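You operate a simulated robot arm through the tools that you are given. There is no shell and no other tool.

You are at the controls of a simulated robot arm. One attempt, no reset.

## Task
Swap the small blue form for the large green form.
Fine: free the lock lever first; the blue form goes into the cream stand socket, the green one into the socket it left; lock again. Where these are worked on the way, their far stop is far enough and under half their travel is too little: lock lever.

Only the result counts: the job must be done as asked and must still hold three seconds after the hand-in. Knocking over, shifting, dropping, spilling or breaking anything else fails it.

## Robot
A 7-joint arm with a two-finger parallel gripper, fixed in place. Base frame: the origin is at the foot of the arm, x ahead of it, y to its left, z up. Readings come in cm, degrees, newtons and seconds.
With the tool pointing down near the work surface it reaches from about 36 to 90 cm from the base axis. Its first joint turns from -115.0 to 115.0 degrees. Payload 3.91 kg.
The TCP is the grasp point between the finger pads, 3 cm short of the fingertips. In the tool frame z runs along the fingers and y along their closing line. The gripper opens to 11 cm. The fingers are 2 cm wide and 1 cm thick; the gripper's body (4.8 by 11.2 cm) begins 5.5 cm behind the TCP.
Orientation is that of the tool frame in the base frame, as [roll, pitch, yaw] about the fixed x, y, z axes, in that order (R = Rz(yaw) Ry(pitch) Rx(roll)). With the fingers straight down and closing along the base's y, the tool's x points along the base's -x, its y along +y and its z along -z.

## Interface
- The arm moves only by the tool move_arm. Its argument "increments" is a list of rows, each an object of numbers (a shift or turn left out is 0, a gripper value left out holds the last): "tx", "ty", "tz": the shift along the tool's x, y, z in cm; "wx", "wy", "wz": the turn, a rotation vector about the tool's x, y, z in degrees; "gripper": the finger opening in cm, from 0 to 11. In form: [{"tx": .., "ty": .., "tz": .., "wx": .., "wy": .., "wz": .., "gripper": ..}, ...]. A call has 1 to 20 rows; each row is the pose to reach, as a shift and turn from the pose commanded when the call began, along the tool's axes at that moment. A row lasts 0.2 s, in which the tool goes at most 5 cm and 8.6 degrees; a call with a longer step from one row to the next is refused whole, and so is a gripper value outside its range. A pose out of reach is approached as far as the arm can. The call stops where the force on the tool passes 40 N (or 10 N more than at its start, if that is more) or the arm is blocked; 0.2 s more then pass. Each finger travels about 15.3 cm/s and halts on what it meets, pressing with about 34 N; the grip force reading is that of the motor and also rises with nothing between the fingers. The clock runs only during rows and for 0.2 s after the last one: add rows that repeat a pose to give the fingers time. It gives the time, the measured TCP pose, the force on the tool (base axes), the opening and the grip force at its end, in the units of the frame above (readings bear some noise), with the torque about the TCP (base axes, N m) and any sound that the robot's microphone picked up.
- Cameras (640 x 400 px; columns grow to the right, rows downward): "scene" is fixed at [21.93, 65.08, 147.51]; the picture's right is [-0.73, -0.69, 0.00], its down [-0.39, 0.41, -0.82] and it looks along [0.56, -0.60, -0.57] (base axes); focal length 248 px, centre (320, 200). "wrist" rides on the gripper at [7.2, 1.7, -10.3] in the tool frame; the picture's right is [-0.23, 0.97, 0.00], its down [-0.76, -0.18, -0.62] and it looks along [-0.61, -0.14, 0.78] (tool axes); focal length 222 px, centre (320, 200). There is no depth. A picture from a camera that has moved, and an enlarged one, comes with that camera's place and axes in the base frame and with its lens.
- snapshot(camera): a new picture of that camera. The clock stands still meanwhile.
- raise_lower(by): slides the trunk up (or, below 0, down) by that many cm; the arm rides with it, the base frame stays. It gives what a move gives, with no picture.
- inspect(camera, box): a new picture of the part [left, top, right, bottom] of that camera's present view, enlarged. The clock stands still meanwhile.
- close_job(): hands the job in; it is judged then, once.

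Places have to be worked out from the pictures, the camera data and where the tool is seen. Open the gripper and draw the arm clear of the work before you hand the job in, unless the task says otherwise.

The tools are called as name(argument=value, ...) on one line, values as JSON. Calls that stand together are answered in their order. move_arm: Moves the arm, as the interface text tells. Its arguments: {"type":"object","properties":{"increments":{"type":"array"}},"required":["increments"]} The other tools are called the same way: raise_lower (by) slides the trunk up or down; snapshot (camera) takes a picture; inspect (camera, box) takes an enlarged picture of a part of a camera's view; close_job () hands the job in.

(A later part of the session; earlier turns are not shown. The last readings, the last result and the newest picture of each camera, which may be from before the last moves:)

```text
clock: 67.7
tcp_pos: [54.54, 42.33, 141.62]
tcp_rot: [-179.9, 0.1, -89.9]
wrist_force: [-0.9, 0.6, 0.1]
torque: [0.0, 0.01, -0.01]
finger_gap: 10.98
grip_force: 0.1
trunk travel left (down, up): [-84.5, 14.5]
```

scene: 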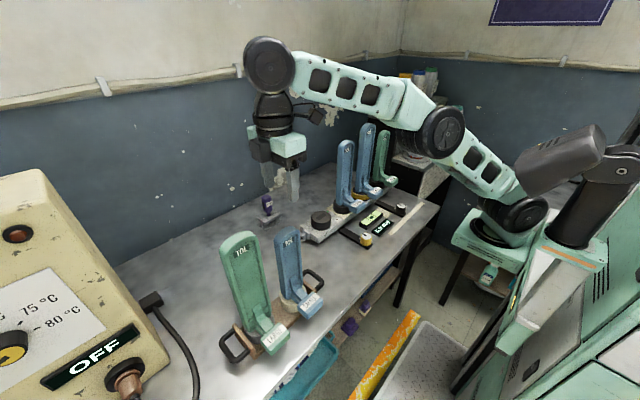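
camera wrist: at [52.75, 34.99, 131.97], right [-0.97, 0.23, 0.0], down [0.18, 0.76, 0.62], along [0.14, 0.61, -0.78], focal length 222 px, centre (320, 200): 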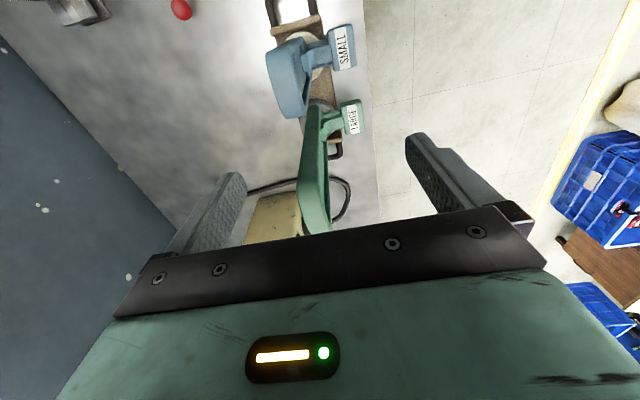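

The commanded pose now matches the measured one. I move down and over the green form to about (57.1, 49.7, 125).

move_arm(increments=[{"tz": 2}, {"tz": 5}, {"tz": 8, "tx": -1, "ty": -0.3}, {"tz": 11, "tx": -2.5, "ty": -0.9}, {"tz": 14, "tx": -4.5, "ty": -1.6}, {"tz": 16, "tx": -6.5, "ty": -2.3}, {"tz": 16.6, "tx": -7.4, "ty": -2.6}, {"tz": 16.6, "tx": -7.4, "ty": -2.6}])

snapshot(camera="wrist")

inspect(camera="wrist", box=[260, 30, 390, 180])

inspect(camera="scene", box=[190, 60, 330, 370])

```text
clock: 69.5
tcp_pos: [56.52, 48.77, 124.76]
tcp_rot: [-179.7, -0.1, -89.9]
wrist_force: [0.7, 1.0, 0.1]
torque: [0.02, -0.01, 0.03]
finger_gap: 10.98
grip_force: 0.1
out of reach, approached as far as the arm can: row 6, 7, 8
trunk travel left (down, up): [-84.5, 14.5]
```

```text
taken
camera wrist: at [54.87, 41.55, 135.25], right [-0.97, 0.23, 0.0], down [0.17, 0.76, 0.62], along [0.14, 0.61, -0.78], focal length 222 px, centre (320, 200)
```

wrist: 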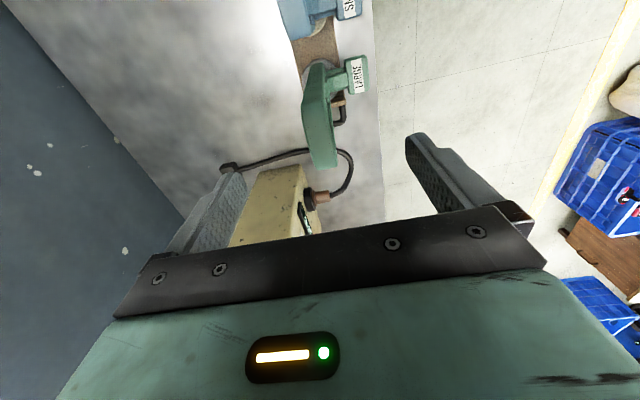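

```text
2.67 times, centred on (325, 105) of wrist
camera zoom: at [54.87, 41.55, 135.25], right [-0.97, 0.23, 0.0], down [0.17, 0.76, 0.62], along [0.14, 0.61, -0.78], focal length 592 px, centre (307, 453)
```

zoom: 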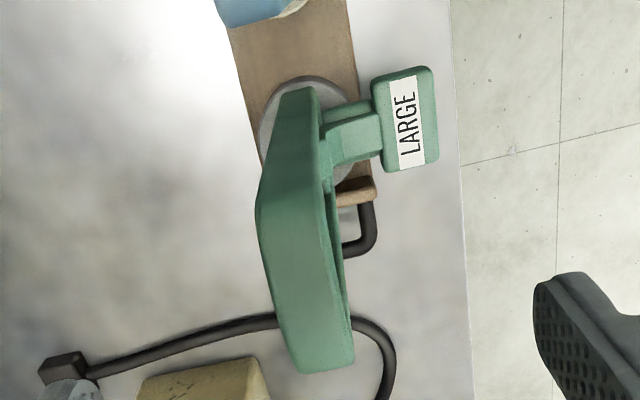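

```text
1.29 times, centred on (260, 215) of scene
camera zoom: at [21.93, 65.08, 147.51], right [-0.73, -0.69, 0.0], down [-0.39, 0.41, -0.82], along [0.56, -0.6, -0.57], focal length 320 px, centre (397, 181)
```

zoom: 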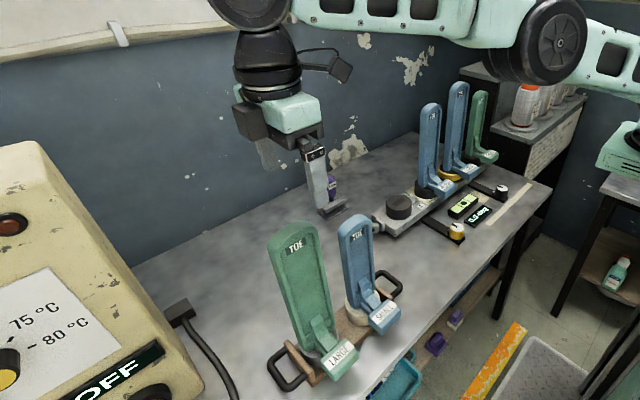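

Reach is the limit again at radius ~75 cm, but a higher trunk gives more. I raise the trunk another 13 cm and come back down with the arm.

raise_lower(by=13)

move_arm(increments=[{"tz": 3}, {"tz": 6}, {"tz": 9}, {"tz": 12}, {"tz": 13}, {"tz": 13}])

inspect(camera="wrist", box=[260, 30, 390, 180])

```text
clock: 71.1
tcp_pos: [56.6, 48.93, 137.95]
tcp_rot: [-179.8, 0.0, -89.8]
wrist_force: [0.8, 0.5, -0.1]
torque: [-0.04, 0.02, 0.02]
finger_gap: 10.99
grip_force: 0.0
trunk travel left (down, up): [-97.5, 1.5]
```

```text
clock: 72.5
tcp_pos: [56.72, 48.65, 125.25]
tcp_rot: [-179.9, -0.1, -90.0]
wrist_force: [-0.6, -0.9, 0.1]
torque: [-0.02, 0.0, 0.01]
finger_gap: 10.99
grip_force: 0.1
trunk travel left (down, up): [-97.5, 1.5]
```

```text
2.67 times, centred on (325, 105) of wrist
camera zoom: at [55.03, 41.31, 135.61], right [-0.97, 0.23, 0.0], down [0.18, 0.76, 0.62], along [0.14, 0.61, -0.78], focal length 592 px, centre (307, 453)
```

zoom: 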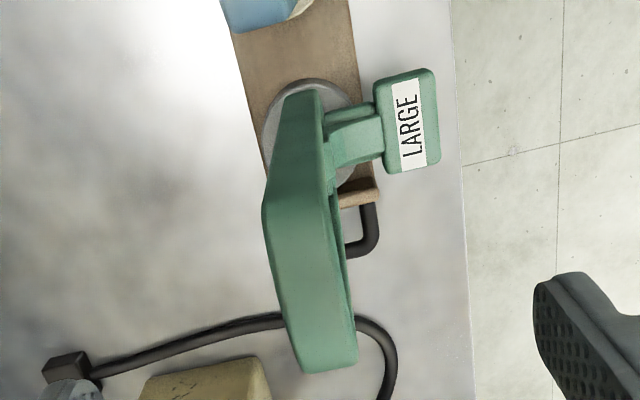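

The green top is centred at about (57.0, 50.1) with its top edge near z≈115. I shift there and descend around it to z≈111.7.

move_arm(increments=[{"tx": -0.7, "ty": -0.2}, {"tx": -1.3, "ty": -0.4}, {"tx": -1.3, "ty": -0.4, "tz": 2}, {"tx": -1.3, "ty": -0.4, "tz": 4}, {"tx": -1.3, "ty": -0.4, "tz": 6}, {"tx": -1.3, "ty": -0.4, "tz": 6}])

snapshot(camera="wrist")

inspect(camera="scene", box=[200, 120, 320, 360])

```text
clock: 73.9
tcp_pos: [56.99, 50.32, 118.88]
tcp_rot: [-179.8, 0.0, -89.9]
wrist_force: [-0.5, -0.1, -0.9]
torque: [0.03, 0.03, 0.03]
finger_gap: 10.96
grip_force: 0.0
trunk travel left (down, up): [-97.5, 1.5]
```

```text
taken
camera wrist: at [55.34, 43.02, 129.34], right [-0.97, 0.23, 0.0], down [0.17, 0.76, 0.62], along [0.14, 0.61, -0.78], focal length 222 px, centre (320, 200)
```

wrist: 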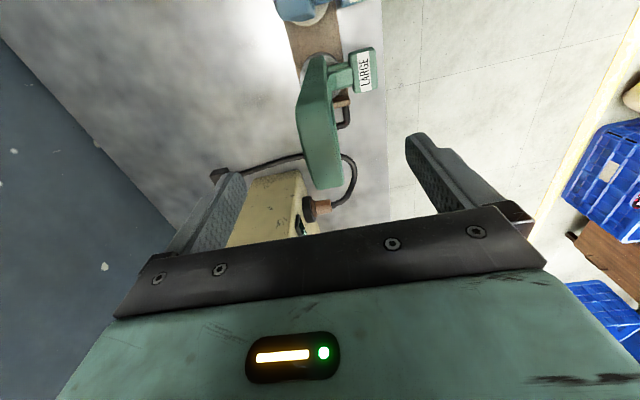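

```text
1.67 times, centred on (260, 240) of scene
camera zoom: at [21.93, 65.08, 147.51], right [-0.73, -0.69, 0.0], down [-0.39, 0.41, -0.82], along [0.56, -0.6, -0.57], focal length 414 px, centre (420, 133)
```

zoom: 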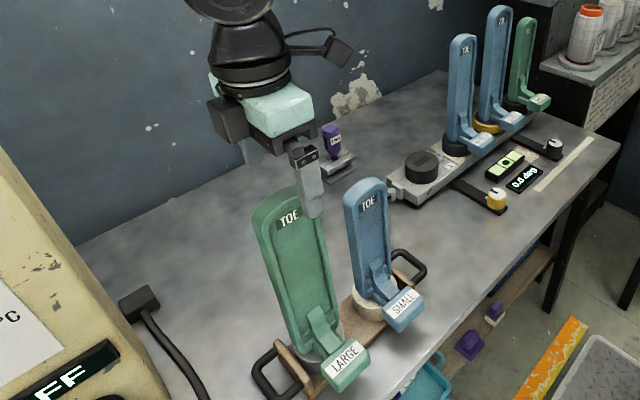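

The centring looks right. I notice that the digital display may have changed, so I zoom in on it and on the green top before continuing.

inspect(camera="scene", box=[340, 190, 420, 250])

inspect(camera="wrist", box=[270, 40, 390, 200])

inspect(camera="scene", box=[262, 230, 334, 320])

```text
6.67 times, centred on (380, 220) of scene
camera zoom: at [21.93, 65.08, 147.51], right [-0.73, -0.69, 0.0], down [-0.39, 0.41, -0.82], along [0.56, -0.6, -0.57], focal length 1656 px, centre (-80, 67)
```

zoom: 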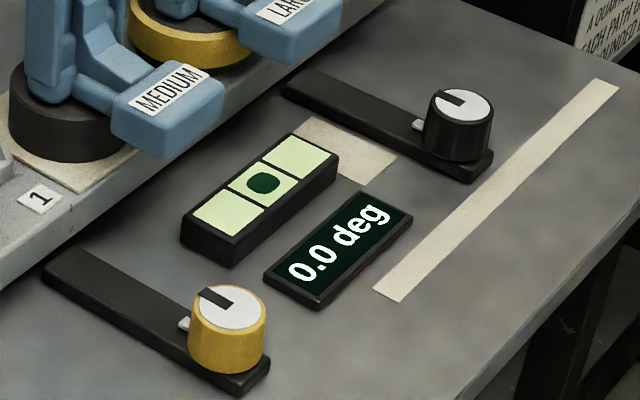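

```text
2.50 times, centred on (330, 120) of wrist
camera zoom: at [55.34, 43.02, 129.34], right [-0.97, 0.23, 0.0], down [0.17, 0.76, 0.62], along [0.14, 0.61, -0.78], focal length 555 px, centre (295, 400)
```

zoom: 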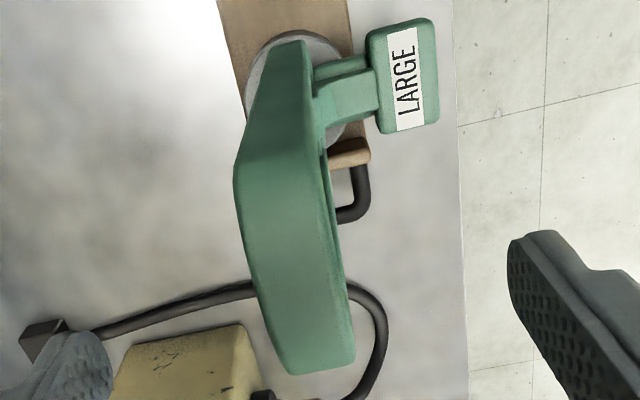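

```text
4.44 times, centred on (298, 275) of scene
camera zoom: at [21.93, 65.08, 147.51], right [-0.73, -0.69, 0.0], down [-0.39, 0.41, -0.82], along [0.56, -0.6, -0.57], focal length 1104 px, centre (418, -133)
```

zoom: 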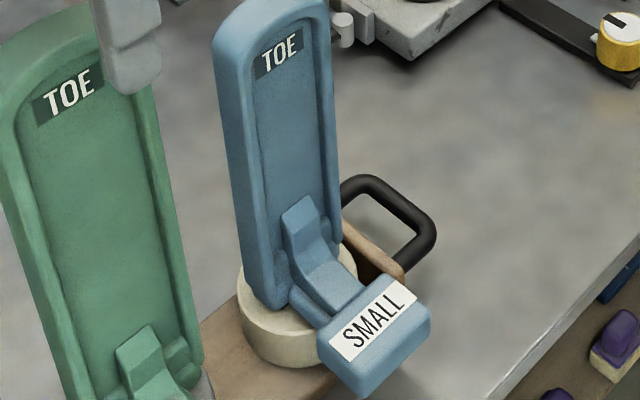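

The display still reads 0.0 deg. The green top is centred at about (56.9, 50.1), matching the tool. I descend 7.2 cm around it.

move_arm(increments=[{"tz": 2}, {"tz": 4}, {"tz": 5.5}, {"tz": 6.7}, {"tz": 7.2}, {"tz": 7.2}])

inspect(camera="scene", box=[200, 120, 320, 360])

snapshot(camera="wrist")

```text
clock: 75.3
tcp_pos: [57.26, 50.23, 111.67]
tcp_rot: [-179.9, -0.1, -89.9]
wrist_force: [0.0, -0.1, 0.0]
torque: [0.02, -0.02, 0.02]
finger_gap: 11.03
grip_force: 0.1
trunk travel left (down, up): [-97.5, 1.5]
```

```text
1.67 times, centred on (260, 240) of scene
camera zoom: at [21.93, 65.08, 147.51], right [-0.73, -0.69, 0.0], down [-0.39, 0.41, -0.82], along [0.56, -0.6, -0.57], focal length 414 px, centre (420, 133)
```

zoom: 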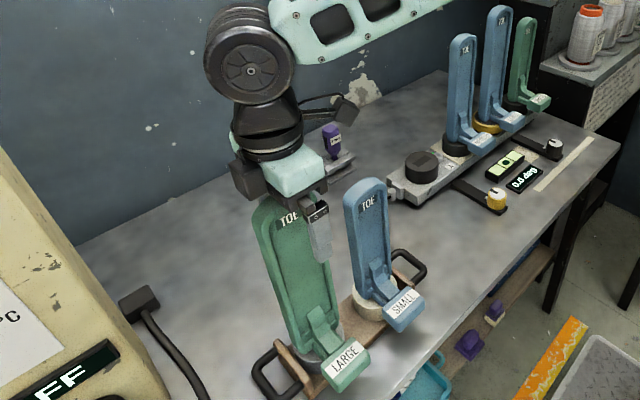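

```text
taken
camera wrist: at [55.48, 42.89, 122.02], right [-0.97, 0.23, 0.0], down [0.17, 0.76, 0.62], along [0.14, 0.61, -0.78], focal length 222 px, centre (320, 200)
```

wrist: 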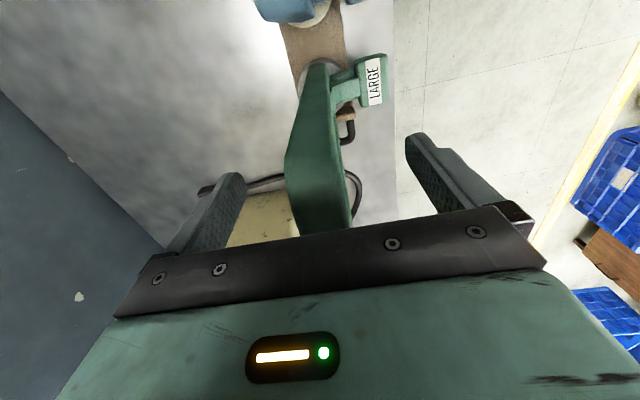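

The fingers are around the green top without contact. I close them in gentle steps.

move_arm(increments=[{"gripper": 8}, {"gripper": 6}, {"gripper": 4.5}, {"gripper": 3.5}, {"gripper": 3}, {"gripper": 2.5}, {"gripper": 2}, {"gripper": 1.5}, {"gripper": 1}, {"gripper": 0}, {"gripper": 0}])

inspect(camera="scene", box=[200, 120, 320, 360])

```text
clock: 77.7
tcp_pos: [57.05, 50.25, 111.81]
tcp_rot: [-179.9, -0.1, -89.9]
wrist_force: [-2.5, 0.7, 0.0]
torque: [0.06, 0.53, -0.02]
finger_gap: 0.96
grip_force: 34.0
trunk travel left (down, up): [-97.5, 1.5]
```

```text
1.67 times, centred on (260, 240) of scene
camera zoom: at [21.93, 65.08, 147.51], right [-0.73, -0.69, 0.0], down [-0.39, 0.41, -0.82], along [0.56, -0.6, -0.57], focal length 414 px, centre (420, 133)
```

zoom: 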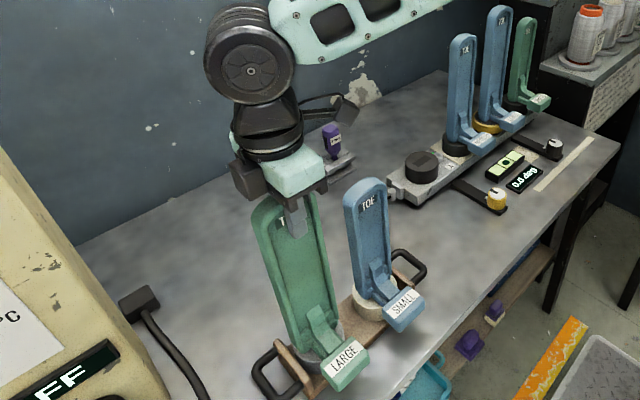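

Gripped at 0.96 cm, with a small -2.5 N side force. I ease the tool 0.15 cm toward -x and then lift slowly.

move_arm(increments=[{"ty": 0.15}, {"ty": 0.15, "tz": -0.3}, {"ty": 0.15, "tz": -0.7}, {"ty": 0.15, "tz": -1.2}, {"ty": 0.15, "tz": -1.8}, {"ty": 0.15, "tz": -2.4}, {"ty": 0.15, "tz": -3}, {"ty": 0.15, "tz": -3}])

inspect(camera="scene", box=[200, 120, 320, 360])

inspect(camera="scene", box=[220, 280, 310, 365])

```text
clock: 79.5
tcp_pos: [56.94, 50.37, 114.59]
tcp_rot: [-179.8, 0.0, -89.8]
wrist_force: [0.4, 0.1, -3.3]
torque: [-0.03, -0.07, -0.02]
finger_gap: 1.0
grip_force: 34.2
trunk travel left (down, up): [-97.5, 1.5]
```

```text
1.67 times, centred on (260, 240) of scene
camera zoom: at [21.93, 65.08, 147.51], right [-0.73, -0.69, 0.0], down [-0.39, 0.41, -0.82], along [0.56, -0.6, -0.57], focal length 414 px, centre (420, 133)
```

zoom: 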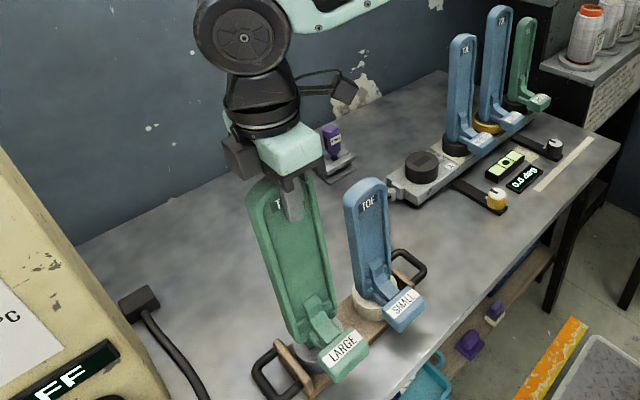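

```text
4.71 times, centred on (265, 322) of scene
camera zoom: at [21.93, 65.08, 147.51], right [-0.73, -0.69, 0.0], down [-0.39, 0.41, -0.82], along [0.56, -0.6, -0.57], focal length 1169 px, centre (579, -376)
```

zoom: 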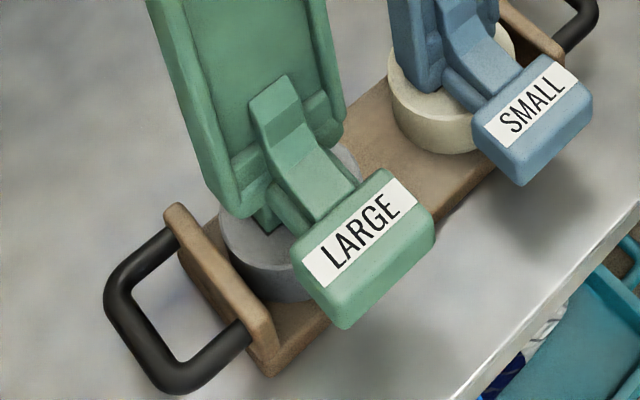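

The green form lifts freely (about 3.5 N) with no side load. I raise it 3.2 cm more and confirm that the tang is clear of the grey socket.

move_arm(increments=[{"tz": -0.6}, {"tz": -1.3}, {"tz": -2}, {"tz": -2.7}, {"tz": -3.2}, {"tz": -3.2}])

inspect(camera="scene", box=[220, 270, 310, 355])

```text
clock: 80.9
tcp_pos: [56.79, 50.12, 117.96]
tcp_rot: [-179.9, -0.1, -89.9]
wrist_force: [-0.3, 0.7, -4.4]
torque: [-0.02, -0.05, 0.01]
finger_gap: 0.99
grip_force: 33.8
trunk travel left (down, up): [-97.5, 1.5]
```

```text
4.71 times, centred on (265, 312) of scene
camera zoom: at [21.93, 65.08, 147.51], right [-0.73, -0.69, 0.0], down [-0.39, 0.41, -0.82], along [0.56, -0.6, -0.57], focal length 1169 px, centre (579, -329)
```

zoom: 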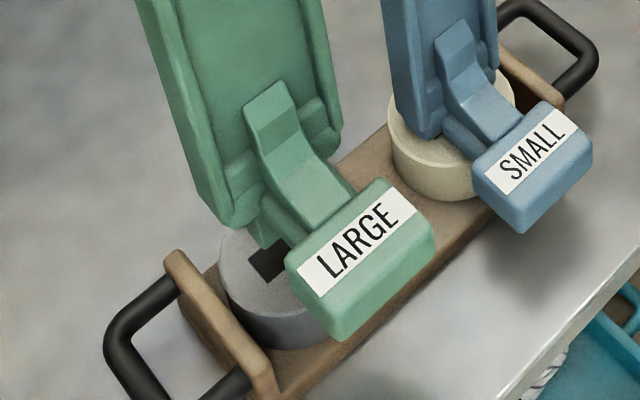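

The tang is clear of the grey socket. I carry the green form out to -x (in front of the blue one) and then along -y, keeping its bottom above z≈88.

move_arm(increments=[{"ty": 1}, {"ty": 3}, {"ty": 5.5}, {"ty": 8}, {"ty": 10}, {"ty": 11}, {"ty": 11, "tx": 1}, {"ty": 11, "tx": 3}, {"ty": 11, "tx": 6}, {"ty": 11, "tx": 9}, {"ty": 11, "tx": 12}, {"ty": 11, "tx": 15}, {"ty": 11, "tx": 18}, {"ty": 11, "tx": 21}, {"ty": 11, "tx": 24}, {"ty": 11, "tx": 27}, {"ty": 11, "tx": 29}, {"ty": 11, "tx": 30}, {"ty": 11, "tx": 30}])

snapshot(camera="scene")

snapshot(camera="wrist")

```text
clock: 84.9
tcp_pos: [45.87, 20.22, 117.54]
tcp_rot: [-179.7, 0.0, -89.9]
wrist_force: [-0.3, -1.0, -3.3]
torque: [-0.02, -0.03, 0.01]
finger_gap: 0.97
grip_force: 34.4
trunk travel left (down, up): [-97.5, 1.5]
```

```text
taken
```

scene: 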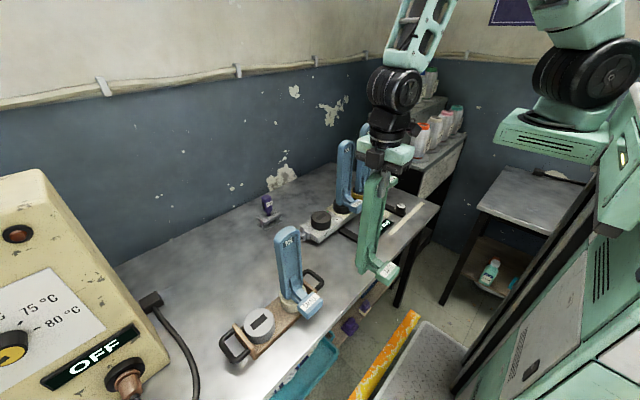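

```text
taken
camera wrist: at [44.2, 12.79, 128.03], right [-0.97, 0.23, 0.0], down [0.18, 0.76, 0.62], along [0.14, 0.61, -0.78], focal length 222 px, centre (320, 200)
```

wrist: 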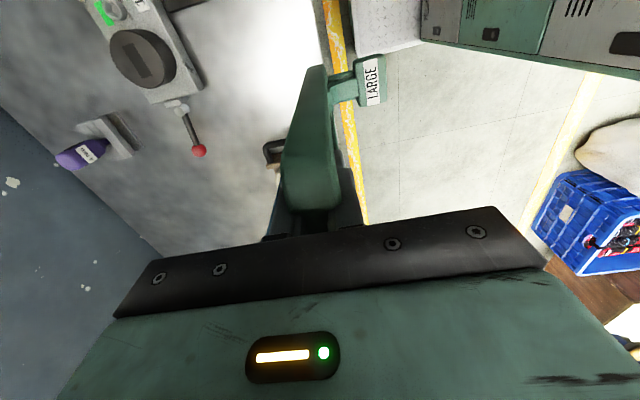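

The green form is clear of the stand, and the wrist camera now sees the empty puck 1. I zoom in on it to fix slot 1's position, and check the gauge of the scene view too.

inspect(camera="wrist", box=[80, 10, 224, 170])

inspect(camera="scene", box=[290, 200, 354, 250])

inspect(camera="scene", box=[355, 165, 405, 290])

```text
2.50 times, centred on (152, 90) of wrist
camera zoom: at [44.2, 12.79, 128.03], right [-0.97, 0.23, 0.0], down [0.18, 0.76, 0.62], along [0.14, 0.61, -0.78], focal length 555 px, centre (740, 475)
```

zoom: 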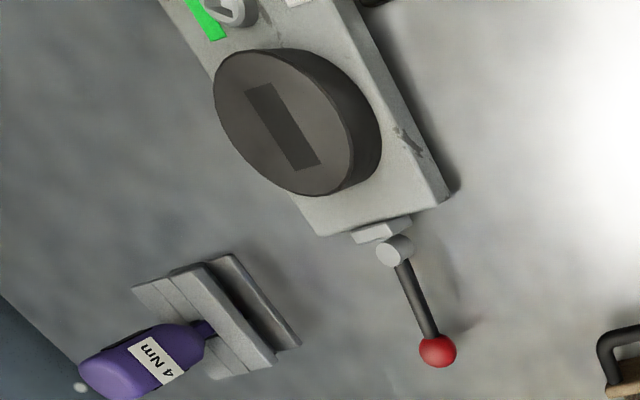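

```text
8.00 times, centred on (322, 225) of scene
camera zoom: at [21.93, 65.08, 147.51], right [-0.73, -0.69, 0.0], down [-0.39, 0.41, -0.82], along [0.56, -0.6, -0.57], focal length 1987 px, centre (304, 0)
```

zoom: 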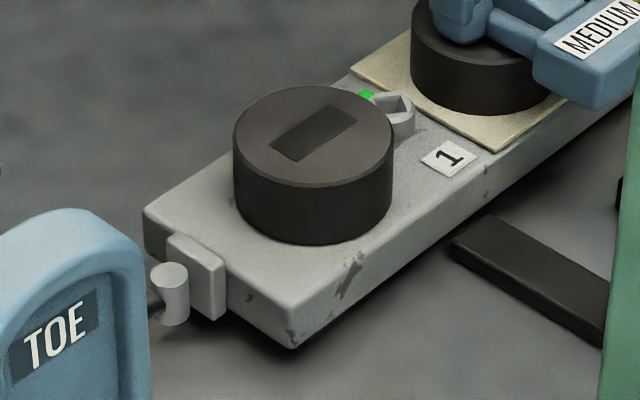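

```text
3.20 times, centred on (380, 228) of scene
camera zoom: at [21.93, 65.08, 147.51], right [-0.73, -0.69, 0.0], down [-0.39, 0.41, -0.82], along [0.56, -0.6, -0.57], focal length 795 px, centre (128, 112)
```

zoom: 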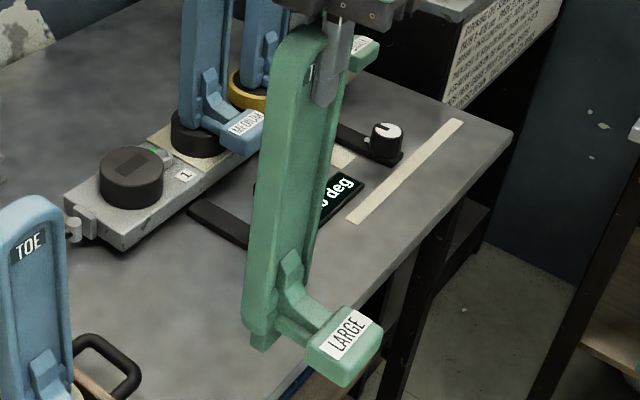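

Slot 1 triangulates to about (72.4, 10.75, 88.4). I raise the green form 3.8 cm and carry it over to just above slot 1.

move_arm(increments=[{"tz": -1.5}, {"tz": -3}, {"tz": -3.8, "ty": -1.5, "tx": 0.5}, {"tz": -3.8, "ty": -4, "tx": 1.4}, {"tz": -3.8, "ty": -7, "tx": 2.4}, {"tz": -3.8, "ty": -10, "tx": 3.5}, {"tz": -3.8, "ty": -13, "tx": 4.5}, {"tz": -3.8, "ty": -16, "tx": 5.6}, {"tz": -3.8, "ty": -19, "tx": 6.6}, {"tz": -3.8, "ty": -22, "tx": 7.7}, {"tz": -3.8, "ty": -24.5, "tx": 8.5}, {"tz": -3.8, "ty": -26, "tx": 9.0}, {"tz": -3.8, "ty": -26.45, "tx": 9.2}, {"tz": -3.8, "ty": -26.45, "tx": 9.2}])

inspect(camera="scene", box=[280, 80, 400, 250])

inspect(camera="scene", box=[300, 195, 348, 235])

```text
clock: 87.9
tcp_pos: [72.5, 10.7, 121.71]
tcp_rot: [-180.0, 0.0, -90.0]
wrist_force: [-0.5, -0.2, -4.6]
torque: [-0.03, -0.07, 0.02]
finger_gap: 0.97
grip_force: 33.9
trunk travel left (down, up): [-97.5, 1.5]
```

```text
2.35 times, centred on (340, 165) of scene
camera zoom: at [21.93, 65.08, 147.51], right [-0.73, -0.69, 0.0], down [-0.39, 0.41, -0.82], along [0.56, -0.6, -0.57], focal length 584 px, centre (273, 282)
```

zoom: 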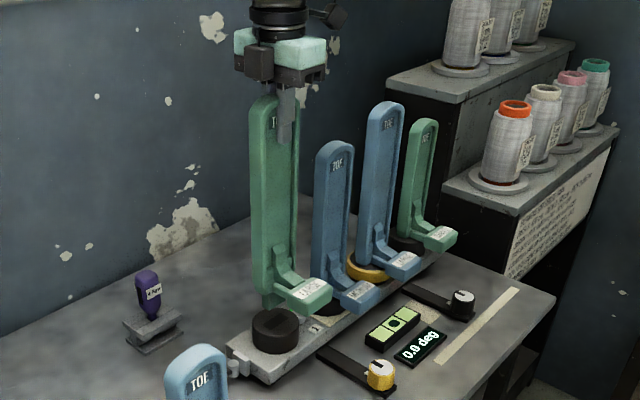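

```text
10.00 times, centred on (324, 215) of scene
camera zoom: at [21.93, 65.08, 147.51], right [-0.73, -0.69, 0.0], down [-0.39, 0.41, -0.82], along [0.56, -0.6, -0.57], focal length 2483 px, centre (280, 50)
```

zoom: 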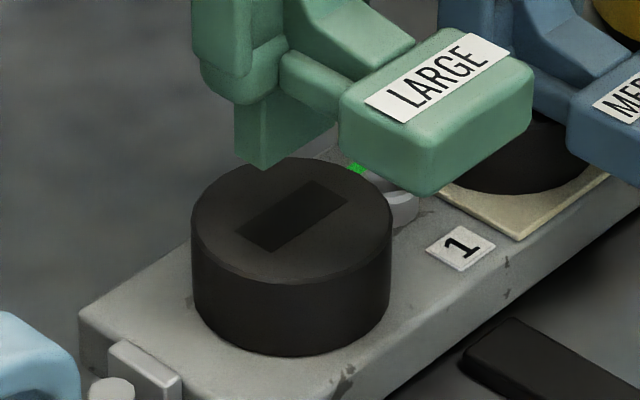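

The tang hangs roughly over slot 1, about 4 cm up. I lower 3 cm and re-measure with a tight zoom.

move_arm(increments=[{"tz": 0.8}, {"tz": 1.6}, {"tz": 2.4}, {"tz": 3}, {"tz": 3}])

inspect(camera="scene", box=[305, 206, 345, 231])

```text
clock: 89.1
tcp_pos: [72.36, 10.87, 118.66]
tcp_rot: [-179.8, -0.1, -89.9]
wrist_force: [-0.5, 0.0, -4.2]
torque: [-0.02, -0.06, 0.02]
finger_gap: 0.98
grip_force: 33.8
trunk travel left (down, up): [-97.5, 1.5]
```

```text
16.00 times, centred on (325, 218) of scene
camera zoom: at [21.93, 65.08, 147.51], right [-0.73, -0.69, 0.0], down [-0.39, 0.41, -0.82], along [0.56, -0.6, -0.57], focal length 3974 px, centre (240, -96)
```

zoom: 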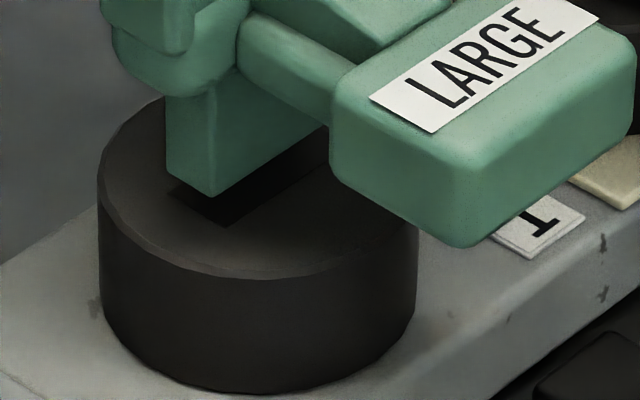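

The tang is about 0.5–1 cm above the puck. I lower in small steps until I feel a light contact, which removes the height ambiguity.

move_arm(increments=[{"tz": 0.2}, {"tz": 0.4}, {"tz": 0.5}, {"tz": 0.5}])

inspect(camera="scene", box=[305, 206, 345, 231])

```text
clock: 90.1
tcp_pos: [72.45, 10.87, 118.14]
tcp_rot: [-179.8, 0.0, -89.8]
wrist_force: [-0.9, 0.2, -4.3]
torque: [-0.04, -0.04, 0.03]
finger_gap: 0.97
grip_force: 33.7
trunk travel left (down, up): [-97.5, 1.5]
```

```text
16.00 times, centred on (325, 218) of scene
camera zoom: at [21.93, 65.08, 147.51], right [-0.73, -0.69, 0.0], down [-0.39, 0.41, -0.82], along [0.56, -0.6, -0.57], focal length 3974 px, centre (240, -96)
```

zoom: 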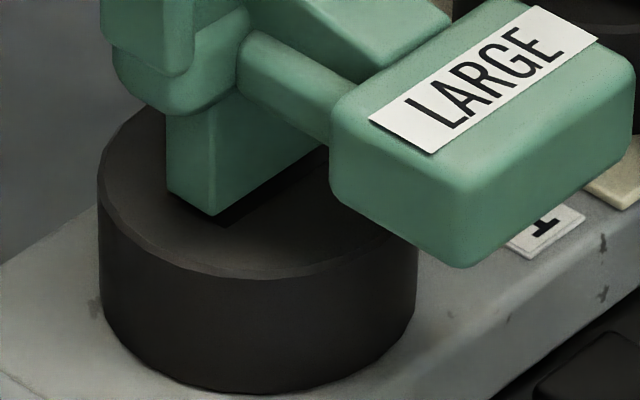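

Still no contact, but the tang is about 0.25 cm too far in +x and 0.4 cm too far in +y. I shift by (-0.25, -0.38) and lower 0.3 cm.

move_arm(increments=[{"ty": 0.12, "tx": 0.2}, {"ty": 0.25, "tx": 0.38}, {"ty": 0.25, "tx": 0.38, "tz": 0.15}, {"ty": 0.25, "tx": 0.38, "tz": 0.3}, {"ty": 0.25, "tx": 0.38, "tz": 0.3}])

inspect(camera="scene", box=[305, 206, 345, 231])

```text
clock: 91.3
tcp_pos: [72.05, 10.63, 117.95]
tcp_rot: [-179.8, -0.1, -90.0]
wrist_force: [-0.3, -0.6, -4.2]
torque: [-0.05, -0.04, 0.01]
finger_gap: 0.97
grip_force: 33.9
trunk travel left (down, up): [-97.5, 1.5]
```

```text
16.00 times, centred on (325, 218) of scene
camera zoom: at [21.93, 65.08, 147.51], right [-0.73, -0.69, 0.0], down [-0.39, 0.41, -0.82], along [0.56, -0.6, -0.57], focal length 3974 px, centre (240, -96)
```

zoom: 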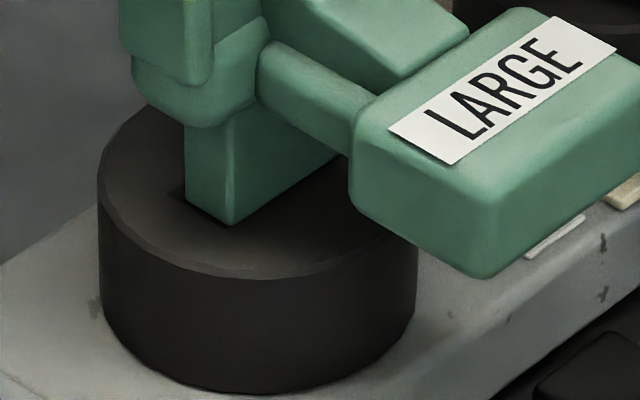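

Now the tang is near the slot's front-left corner, within 0.2 cm. I trim by (+0.18, -0.15) and lower a further 0.3 cm.

move_arm(increments=[{"ty": -0.18, "tx": 0.15}, {"ty": -0.18, "tx": 0.15, "tz": 0.1}, {"ty": -0.18, "tx": 0.15, "tz": 0.2}, {"ty": -0.18, "tx": 0.15, "tz": 0.3}, {"ty": -0.18, "tx": 0.15, "tz": 0.3}])

inspect(camera="scene", box=[305, 206, 345, 231])

```text
clock: 92.5
tcp_pos: [72.18, 10.48, 117.68]
tcp_rot: [-179.8, 0.0, -89.9]
wrist_force: [-0.1, -0.1, -4.0]
torque: [-0.04, -0.04, 0.01]
finger_gap: 0.98
grip_force: 34.0
trunk travel left (down, up): [-97.5, 1.5]
```

```text
16.00 times, centred on (325, 218) of scene
camera zoom: at [21.93, 65.08, 147.51], right [-0.73, -0.69, 0.0], down [-0.39, 0.41, -0.82], along [0.56, -0.6, -0.57], focal length 3974 px, centre (240, -96)
```

zoom: 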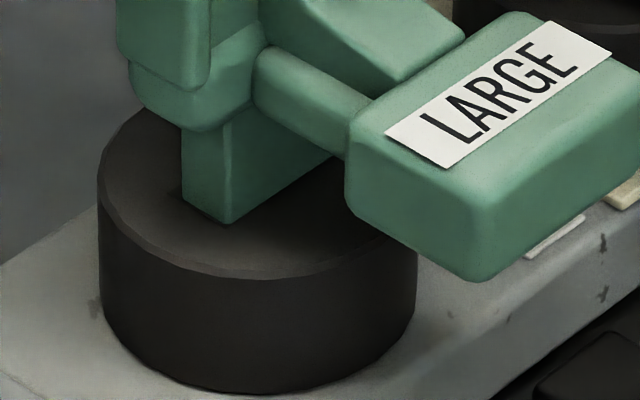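

There is still no contact and the visible tang length is shrinking, so it appears to be entering the slot. I lower another 0.6 cm in small steps.

move_arm(increments=[{"tz": 0.2}, {"tz": 0.4}, {"tz": 0.6}, {"tz": 0.6}])

inspect(camera="scene", box=[305, 206, 345, 231])

```text
clock: 93.5
tcp_pos: [72.39, 10.45, 116.99]
tcp_rot: [-179.7, 0.0, -89.9]
wrist_force: [1.1, 0.1, -4.0]
torque: [-0.03, -0.04, 0.0]
finger_gap: 0.98
grip_force: 34.0
trunk travel left (down, up): [-97.5, 1.5]
```

```text
16.00 times, centred on (325, 218) of scene
camera zoom: at [21.93, 65.08, 147.51], right [-0.73, -0.69, 0.0], down [-0.39, 0.41, -0.82], along [0.56, -0.6, -0.57], focal length 3974 px, centre (240, -96)
```

zoom: 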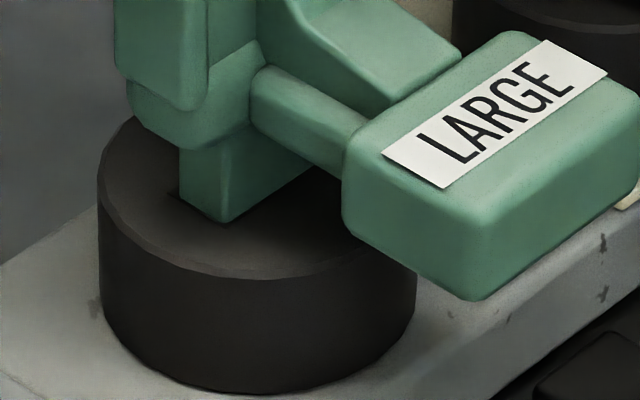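

The tang is sliding in with no side load. I lower a further 1.3 cm.

move_arm(increments=[{"tz": 0.3}, {"tz": 0.6}, {"tz": 0.9}, {"tz": 1.2}, {"tz": 1.3}, {"tz": 1.3}])

inspect(camera="scene", box=[305, 206, 345, 231])

```text
clock: 94.9
tcp_pos: [72.29, 10.4, 115.69]
tcp_rot: [-179.8, -0.1, -89.8]
wrist_force: [0.5, 0.4, -3.9]
torque: [-0.05, -0.07, -0.02]
finger_gap: 0.98
grip_force: 34.1
trunk travel left (down, up): [-97.5, 1.5]
```

```text
16.00 times, centred on (325, 218) of scene
camera zoom: at [21.93, 65.08, 147.51], right [-0.73, -0.69, 0.0], down [-0.39, 0.41, -0.82], along [0.56, -0.6, -0.57], focal length 3974 px, centre (240, -96)
```

zoom: 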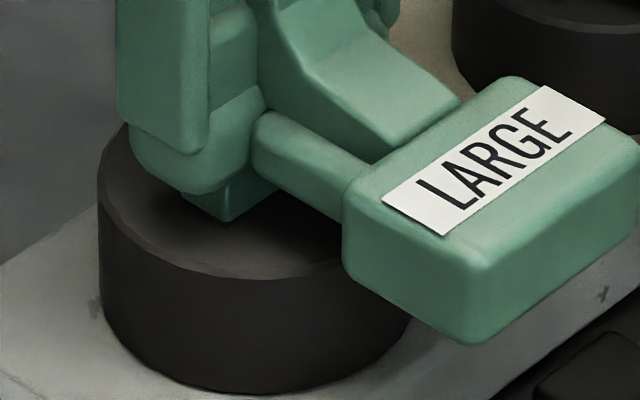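

Only the last part of the tang is visible. I lower about 0.5 cm more and watch the force.

move_arm(increments=[{"tz": 0.15}, {"tz": 0.3}, {"tz": 0.45}, {"tz": 0.45}])

inspect(camera="scene", box=[305, 206, 345, 231])

```text
clock: 95.9
tcp_pos: [72.36, 10.32, 115.2]
tcp_rot: [-179.8, -0.1, -89.9]
wrist_force: [0.7, 0.9, -4.2]
torque: [-0.06, -0.02, 0.04]
finger_gap: 0.96
grip_force: 33.7
trunk travel left (down, up): [-97.5, 1.5]
```

```text
16.00 times, centred on (325, 218) of scene
camera zoom: at [21.93, 65.08, 147.51], right [-0.73, -0.69, 0.0], down [-0.39, 0.41, -0.82], along [0.56, -0.6, -0.57], focal length 3974 px, centre (240, -96)
```

zoom: 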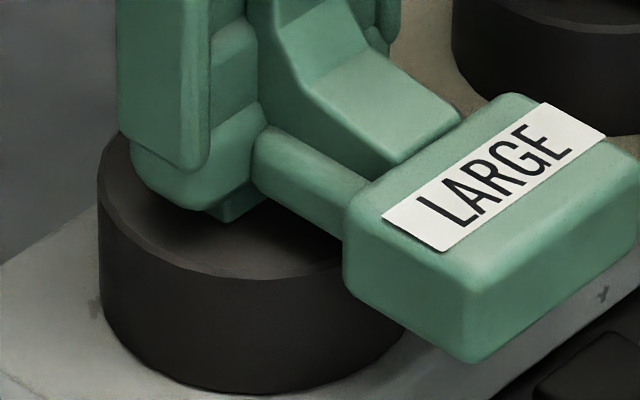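

The foot is just above the puck. I take the last steps of 0.1 cm until it bears.

move_arm(increments=[{"tz": 0.1}, {"tz": 0.2}, {"tz": 0.3}, {"tz": 0.3}])

inspect(camera="scene", box=[305, 206, 345, 231])

```text
clock: 96.9
tcp_pos: [72.3, 10.56, 114.91]
tcp_rot: [-179.8, 0.1, -89.9]
wrist_force: [0.3, 0.3, -3.7]
torque: [-0.03, -0.05, 0.03]
finger_gap: 1.0
grip_force: 34.2
trunk travel left (down, up): [-97.5, 1.5]
```

```text
16.00 times, centred on (325, 218) of scene
camera zoom: at [21.93, 65.08, 147.51], right [-0.73, -0.69, 0.0], down [-0.39, 0.41, -0.82], along [0.56, -0.6, -0.57], focal length 3974 px, centre (240, -96)
```

zoom: 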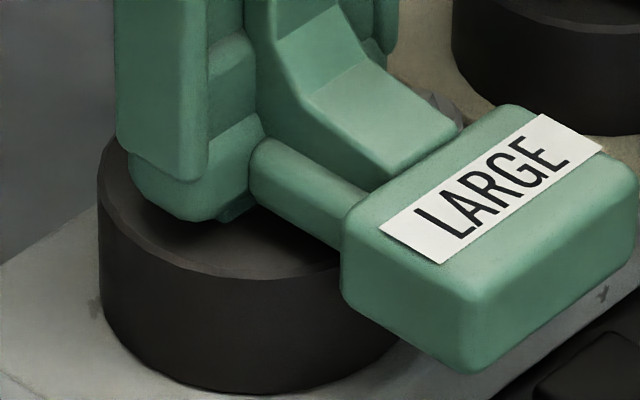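

There is still no bearing force, so I continue another 0.3 cm.

move_arm(increments=[{"tz": 0.1}, {"tz": 0.2}, {"tz": 0.3}, {"tz": 0.3}])

inspect(camera="scene", box=[305, 206, 345, 231])

```text
clock: 97.9
tcp_pos: [72.31, 10.4, 114.64]
tcp_rot: [-179.7, -0.1, -89.9]
wrist_force: [1.1, 0.2, -3.7]
torque: [-0.04, -0.06, 0.01]
finger_gap: 0.97
grip_force: 34.1
trunk travel left (down, up): [-97.5, 1.5]
```

```text
16.00 times, centred on (325, 218) of scene
camera zoom: at [21.93, 65.08, 147.51], right [-0.73, -0.69, 0.0], down [-0.39, 0.41, -0.82], along [0.56, -0.6, -0.57], focal length 3974 px, centre (240, -96)
```

zoom: 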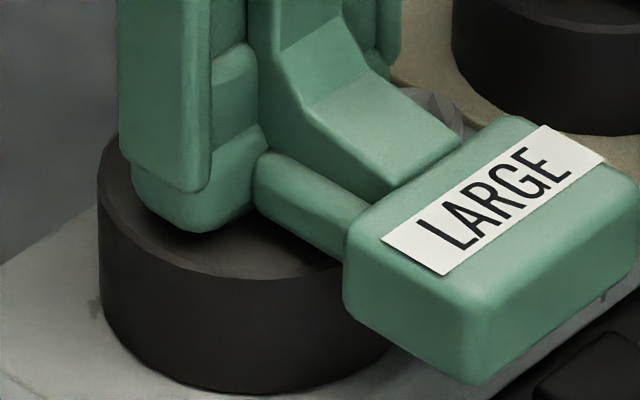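

The foot looks almost on the puck. I go another 0.2 cm and check the force.

move_arm(increments=[{"tz": 0.1}, {"tz": 0.2}, {"tz": 0.2}])

```text
clock: 98.7
tcp_pos: [72.28, 10.47, 114.49]
tcp_rot: [-179.7, -0.1, -89.9]
wrist_force: [-0.4, -0.7, -3.3]
torque: [-0.02, -0.16, -0.02]
finger_gap: 0.98
grip_force: 33.9
trunk travel left (down, up): [-97.5, 1.5]
```

move_arm(increments=[{"tz": 0.1}, {"tz": 0.2}, {"tz": 0.2}])

inspect(camera="scene", box=[305, 206, 345, 231])

```text
clock: 99.5
tcp_pos: [72.19, 10.41, 114.37]
tcp_rot: [-179.7, -0.1, -90.0]
wrist_force: [1.5, -0.3, -3.6]
torque: [-0.02, -0.35, -0.01]
finger_gap: 1.01
grip_force: 34.0
trunk travel left (down, up): [-97.5, 1.5]
```

```text
16.00 times, centred on (325, 218) of scene
camera zoom: at [21.93, 65.08, 147.51], right [-0.73, -0.69, 0.0], down [-0.39, 0.41, -0.82], along [0.56, -0.6, -0.57], focal length 3974 px, centre (240, -96)
```

zoom: 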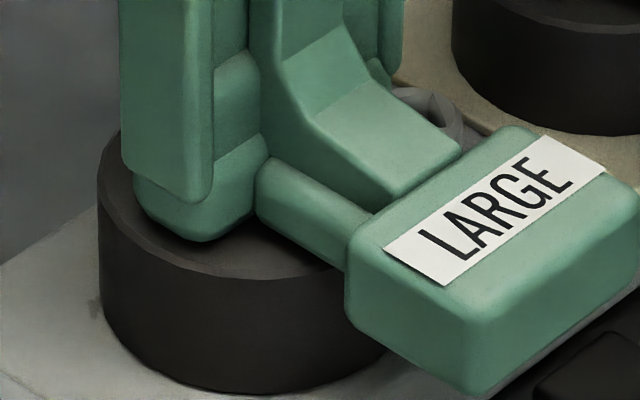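

A slight side load appears (the foot is near the -x wall). I shift 0.1 cm in +x and lower 0.2 cm more.

move_arm(increments=[{"ty": -0.1}, {"ty": -0.1, "tz": 0.1}, {"ty": -0.1, "tz": 0.2}, {"ty": -0.1, "tz": 0.2}])

inspect(camera="scene", box=[305, 206, 345, 231])

```text
clock: 100.5
tcp_pos: [72.44, 10.43, 114.4]
tcp_rot: [-179.6, 0.0, -90.0]
wrist_force: [-3.8, -4.2, 22.8]
torque: [-0.35, 0.82, 0.15]
finger_gap: 0.97
grip_force: 34.0
trunk travel left (down, up): [-97.5, 1.5]
```

```text
16.00 times, centred on (325, 218) of scene
camera zoom: at [21.93, 65.08, 147.51], right [-0.73, -0.69, 0.0], down [-0.39, 0.41, -0.82], along [0.56, -0.6, -0.57], focal length 3974 px, centre (240, -96)
```

zoom: 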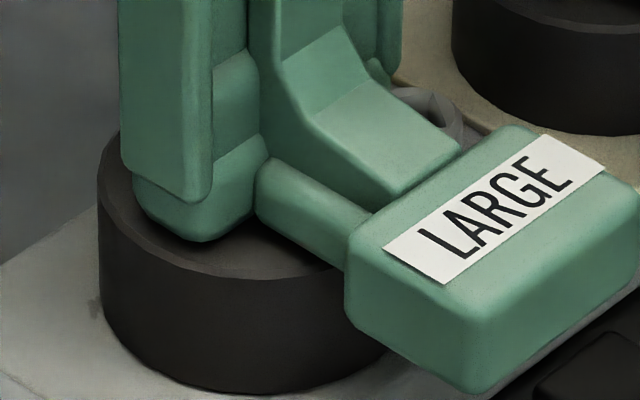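

The puck now pushes back with about 27 N, so the green form is fully seated. I relieve the pressure, open the fingers to 6.5 cm and check.

move_arm(increments=[{"tz": -0.2}, {"tz": -0.2}, {"tz": -0.2, "gripper": 1.6}, {"tz": -0.2, "gripper": 2.5}, {"tz": -0.2, "gripper": 4}, {"tz": -0.2, "gripper": 6.5}, {"tz": -0.2, "gripper": 6.5}, {"tz": -0.2, "gripper": 6.5}])

inspect(camera="scene", box=[280, 80, 400, 250])

```text
clock: 102.3
tcp_pos: [72.36, 10.43, 114.37]
tcp_rot: [-179.8, 0.0, -90.0]
wrist_force: [0.3, -0.2, -0.9]
torque: [0.01, 0.02, 0.03]
finger_gap: 6.5
grip_force: 0.1
trunk travel left (down, up): [-97.5, 1.5]
```

```text
2.35 times, centred on (340, 165) of scene
camera zoom: at [21.93, 65.08, 147.51], right [-0.73, -0.69, 0.0], down [-0.39, 0.41, -0.82], along [0.56, -0.6, -0.57], focal length 584 px, centre (273, 282)
```

zoom: 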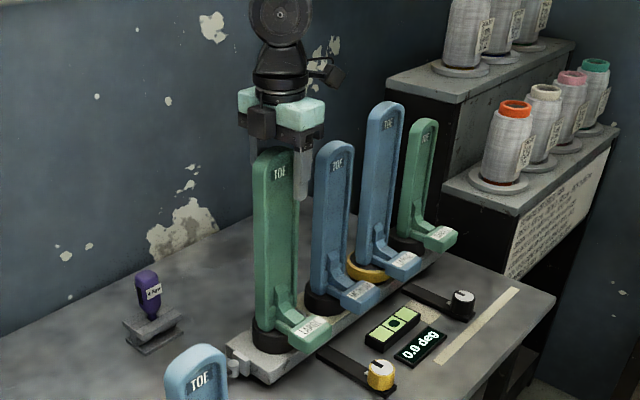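

The green form stands on its own in socket 1. I rise straight up above it, then retreat toward -x/+y to make room for re-orienting the tool.

move_arm(increments=[{"tz": -1}, {"tz": -3}, {"tz": -5.5}, {"tz": -8}, {"tz": -9}, {"tz": -9}])

move_arm(increments=[{"ty": 2, "tx": -0.5}, {"ty": 5, "tx": -2}, {"ty": 9, "tx": -4}, {"ty": 13, "tx": -6}, {"ty": 17, "tx": -8}, {"ty": 20, "tx": -9.5}, {"ty": 20, "tx": -9.5}])

snapshot(camera="scene")

inspect(camera="scene", box=[280, 110, 450, 260])

```text
clock: 103.7
tcp_pos: [72.3, 10.39, 123.38]
tcp_rot: [-179.9, -0.1, -90.0]
wrist_force: [0.4, -0.4, -0.4]
torque: [-0.03, 0.02, 0.04]
finger_gap: 6.51
grip_force: 0.1
trunk travel left (down, up): [-97.5, 1.5]
```

```text
clock: 105.3
tcp_pos: [52.29, 19.93, 123.45]
tcp_rot: [-179.8, -0.2, -90.0]
wrist_force: [0.1, -0.5, 0.2]
torque: [-0.02, 0.0, 0.0]
finger_gap: 6.52
grip_force: 0.0
trunk travel left (down, up): [-97.5, 1.5]
```

```text
taken
```

scene: 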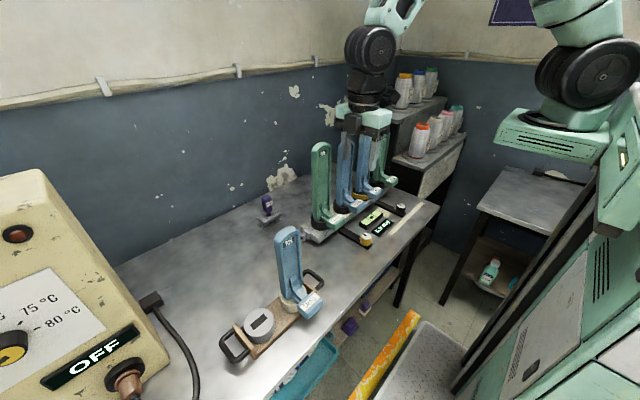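

```text
2.67 times, centred on (365, 185) of scene
camera zoom: at [21.93, 65.08, 147.51], right [-0.73, -0.69, 0.0], down [-0.39, 0.41, -0.82], along [0.56, -0.6, -0.57], focal length 662 px, centre (200, 240)
```

zoom: 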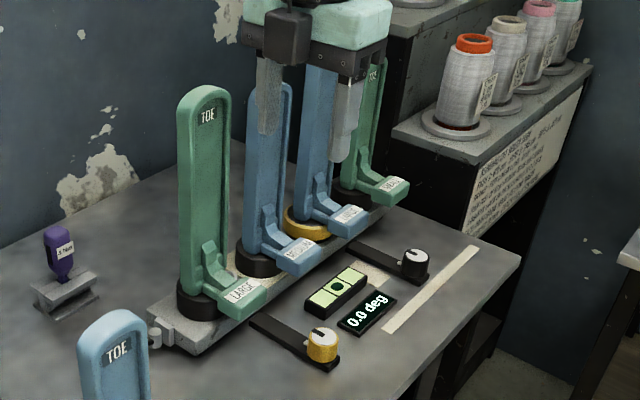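

Green is upright in socket 1 and blue is in the cream socket; the display reads 0.0 deg. I now turn the tool to yaw +90 here, with the fingers at 6 cm for straddling the lever.

move_arm(increments=[{"wz": 8, "gripper": 6}, {"wz": 16}, {"wz": 24}, {"wz": 32}, {"wz": 40}, {"wz": 48}, {"wz": 56}, {"wz": 64}, {"wz": 72}, {"wz": 80}, {"wz": 88}, {"wz": 96}, {"wz": 104}, {"wz": 112}, {"wz": 120}, {"wz": 128}, {"wz": 136}, {"wz": 144}, {"wz": 152}])

move_arm(increments=[{"wz": 8}, {"wz": 16}, {"wz": 24}, {"wz": 28}, {"wz": 28}])

snapshot(camera="wrist")

```text
clock: 109.3
tcp_pos: [52.32, 19.88, 123.08]
tcp_rot: [180.0, 0.0, 118.0]
wrist_force: [-0.3, 0.5, -0.3]
torque: [0.01, 0.0, -0.03]
finger_gap: 6.0
grip_force: 0.1
trunk travel left (down, up): [-97.5, 1.5]
```

```text
clock: 110.5
tcp_pos: [52.31, 20.06, 123.24]
tcp_rot: [179.8, 0.0, 90.0]
wrist_force: [-0.9, -0.3, -0.8]
torque: [0.01, -0.01, -0.02]
finger_gap: 6.01
grip_force: 0.1
trunk travel left (down, up): [-97.5, 1.5]
```

```text
taken
camera wrist: at [54.0, 27.17, 133.65], right [0.97, -0.23, 0.0], down [-0.18, -0.76, 0.62], along [-0.14, -0.61, -0.78], focal length 222 px, centre (320, 200)
```

wrist: 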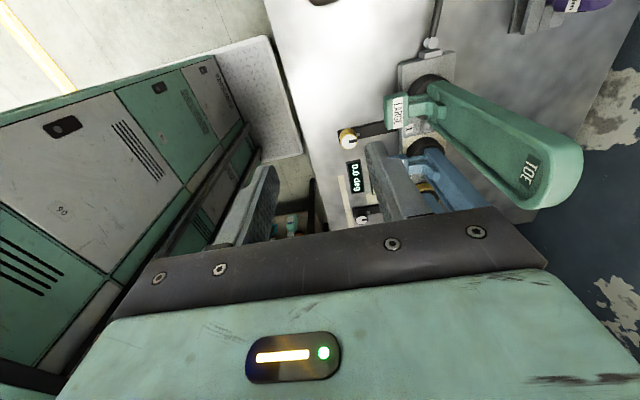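

Now to the lever: it still points to +y in this view. I lower the arm to z≈103 here, then move over to (73.2, 25.6), where the two fingers will straddle the lever rod.

move_arm(increments=[{"tz": 2}, {"tz": 5}, {"tz": 8.5}, {"tz": 12}, {"tz": 15.5}, {"tz": 18.5}, {"tz": 20}, {"tz": 20, "ty": 2, "tx": 0.5}, {"tz": 20, "ty": 5, "tx": 1.3}, {"tz": 20, "ty": 9, "tx": 2.4}, {"tz": 20, "ty": 13, "tx": 3.5}, {"tz": 20, "ty": 17, "tx": 4.6}, {"tz": 20, "ty": 20, "tx": 5.4}, {"tz": 20, "ty": 20.9, "tx": 5.6}, {"tz": 20, "ty": 20.9, "tx": 5.6}])

snapshot(camera="wrist")

snapshot(camera="scene")

```text
clock: 113.7
tcp_pos: [73.52, 25.52, 103.61]
tcp_rot: [179.8, 0.1, 90.1]
wrist_force: [1.3, -0.7, 0.5]
torque: [0.01, 0.02, -0.01]
finger_gap: 5.99
grip_force: 0.0
trunk travel left (down, up): [-97.5, 1.5]
```

```text
taken
camera wrist: at [75.15, 32.62, 113.94], right [0.97, -0.23, 0.0], down [-0.18, -0.76, 0.62], along [-0.14, -0.61, -0.78], focal length 222 px, centre (320, 200)
```

wrist: 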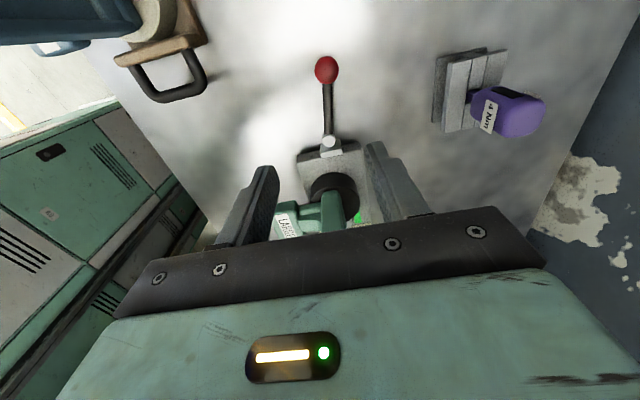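

```text
taken
```

scene: 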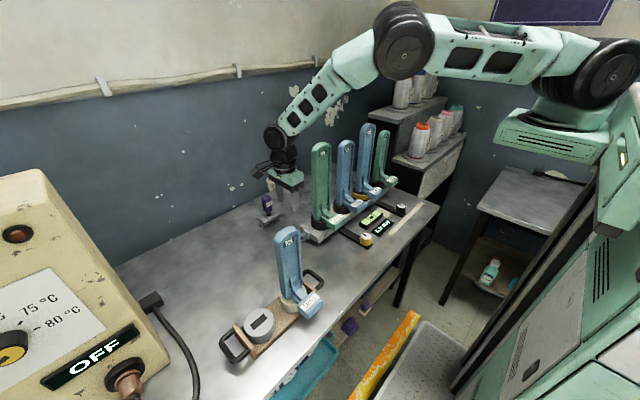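

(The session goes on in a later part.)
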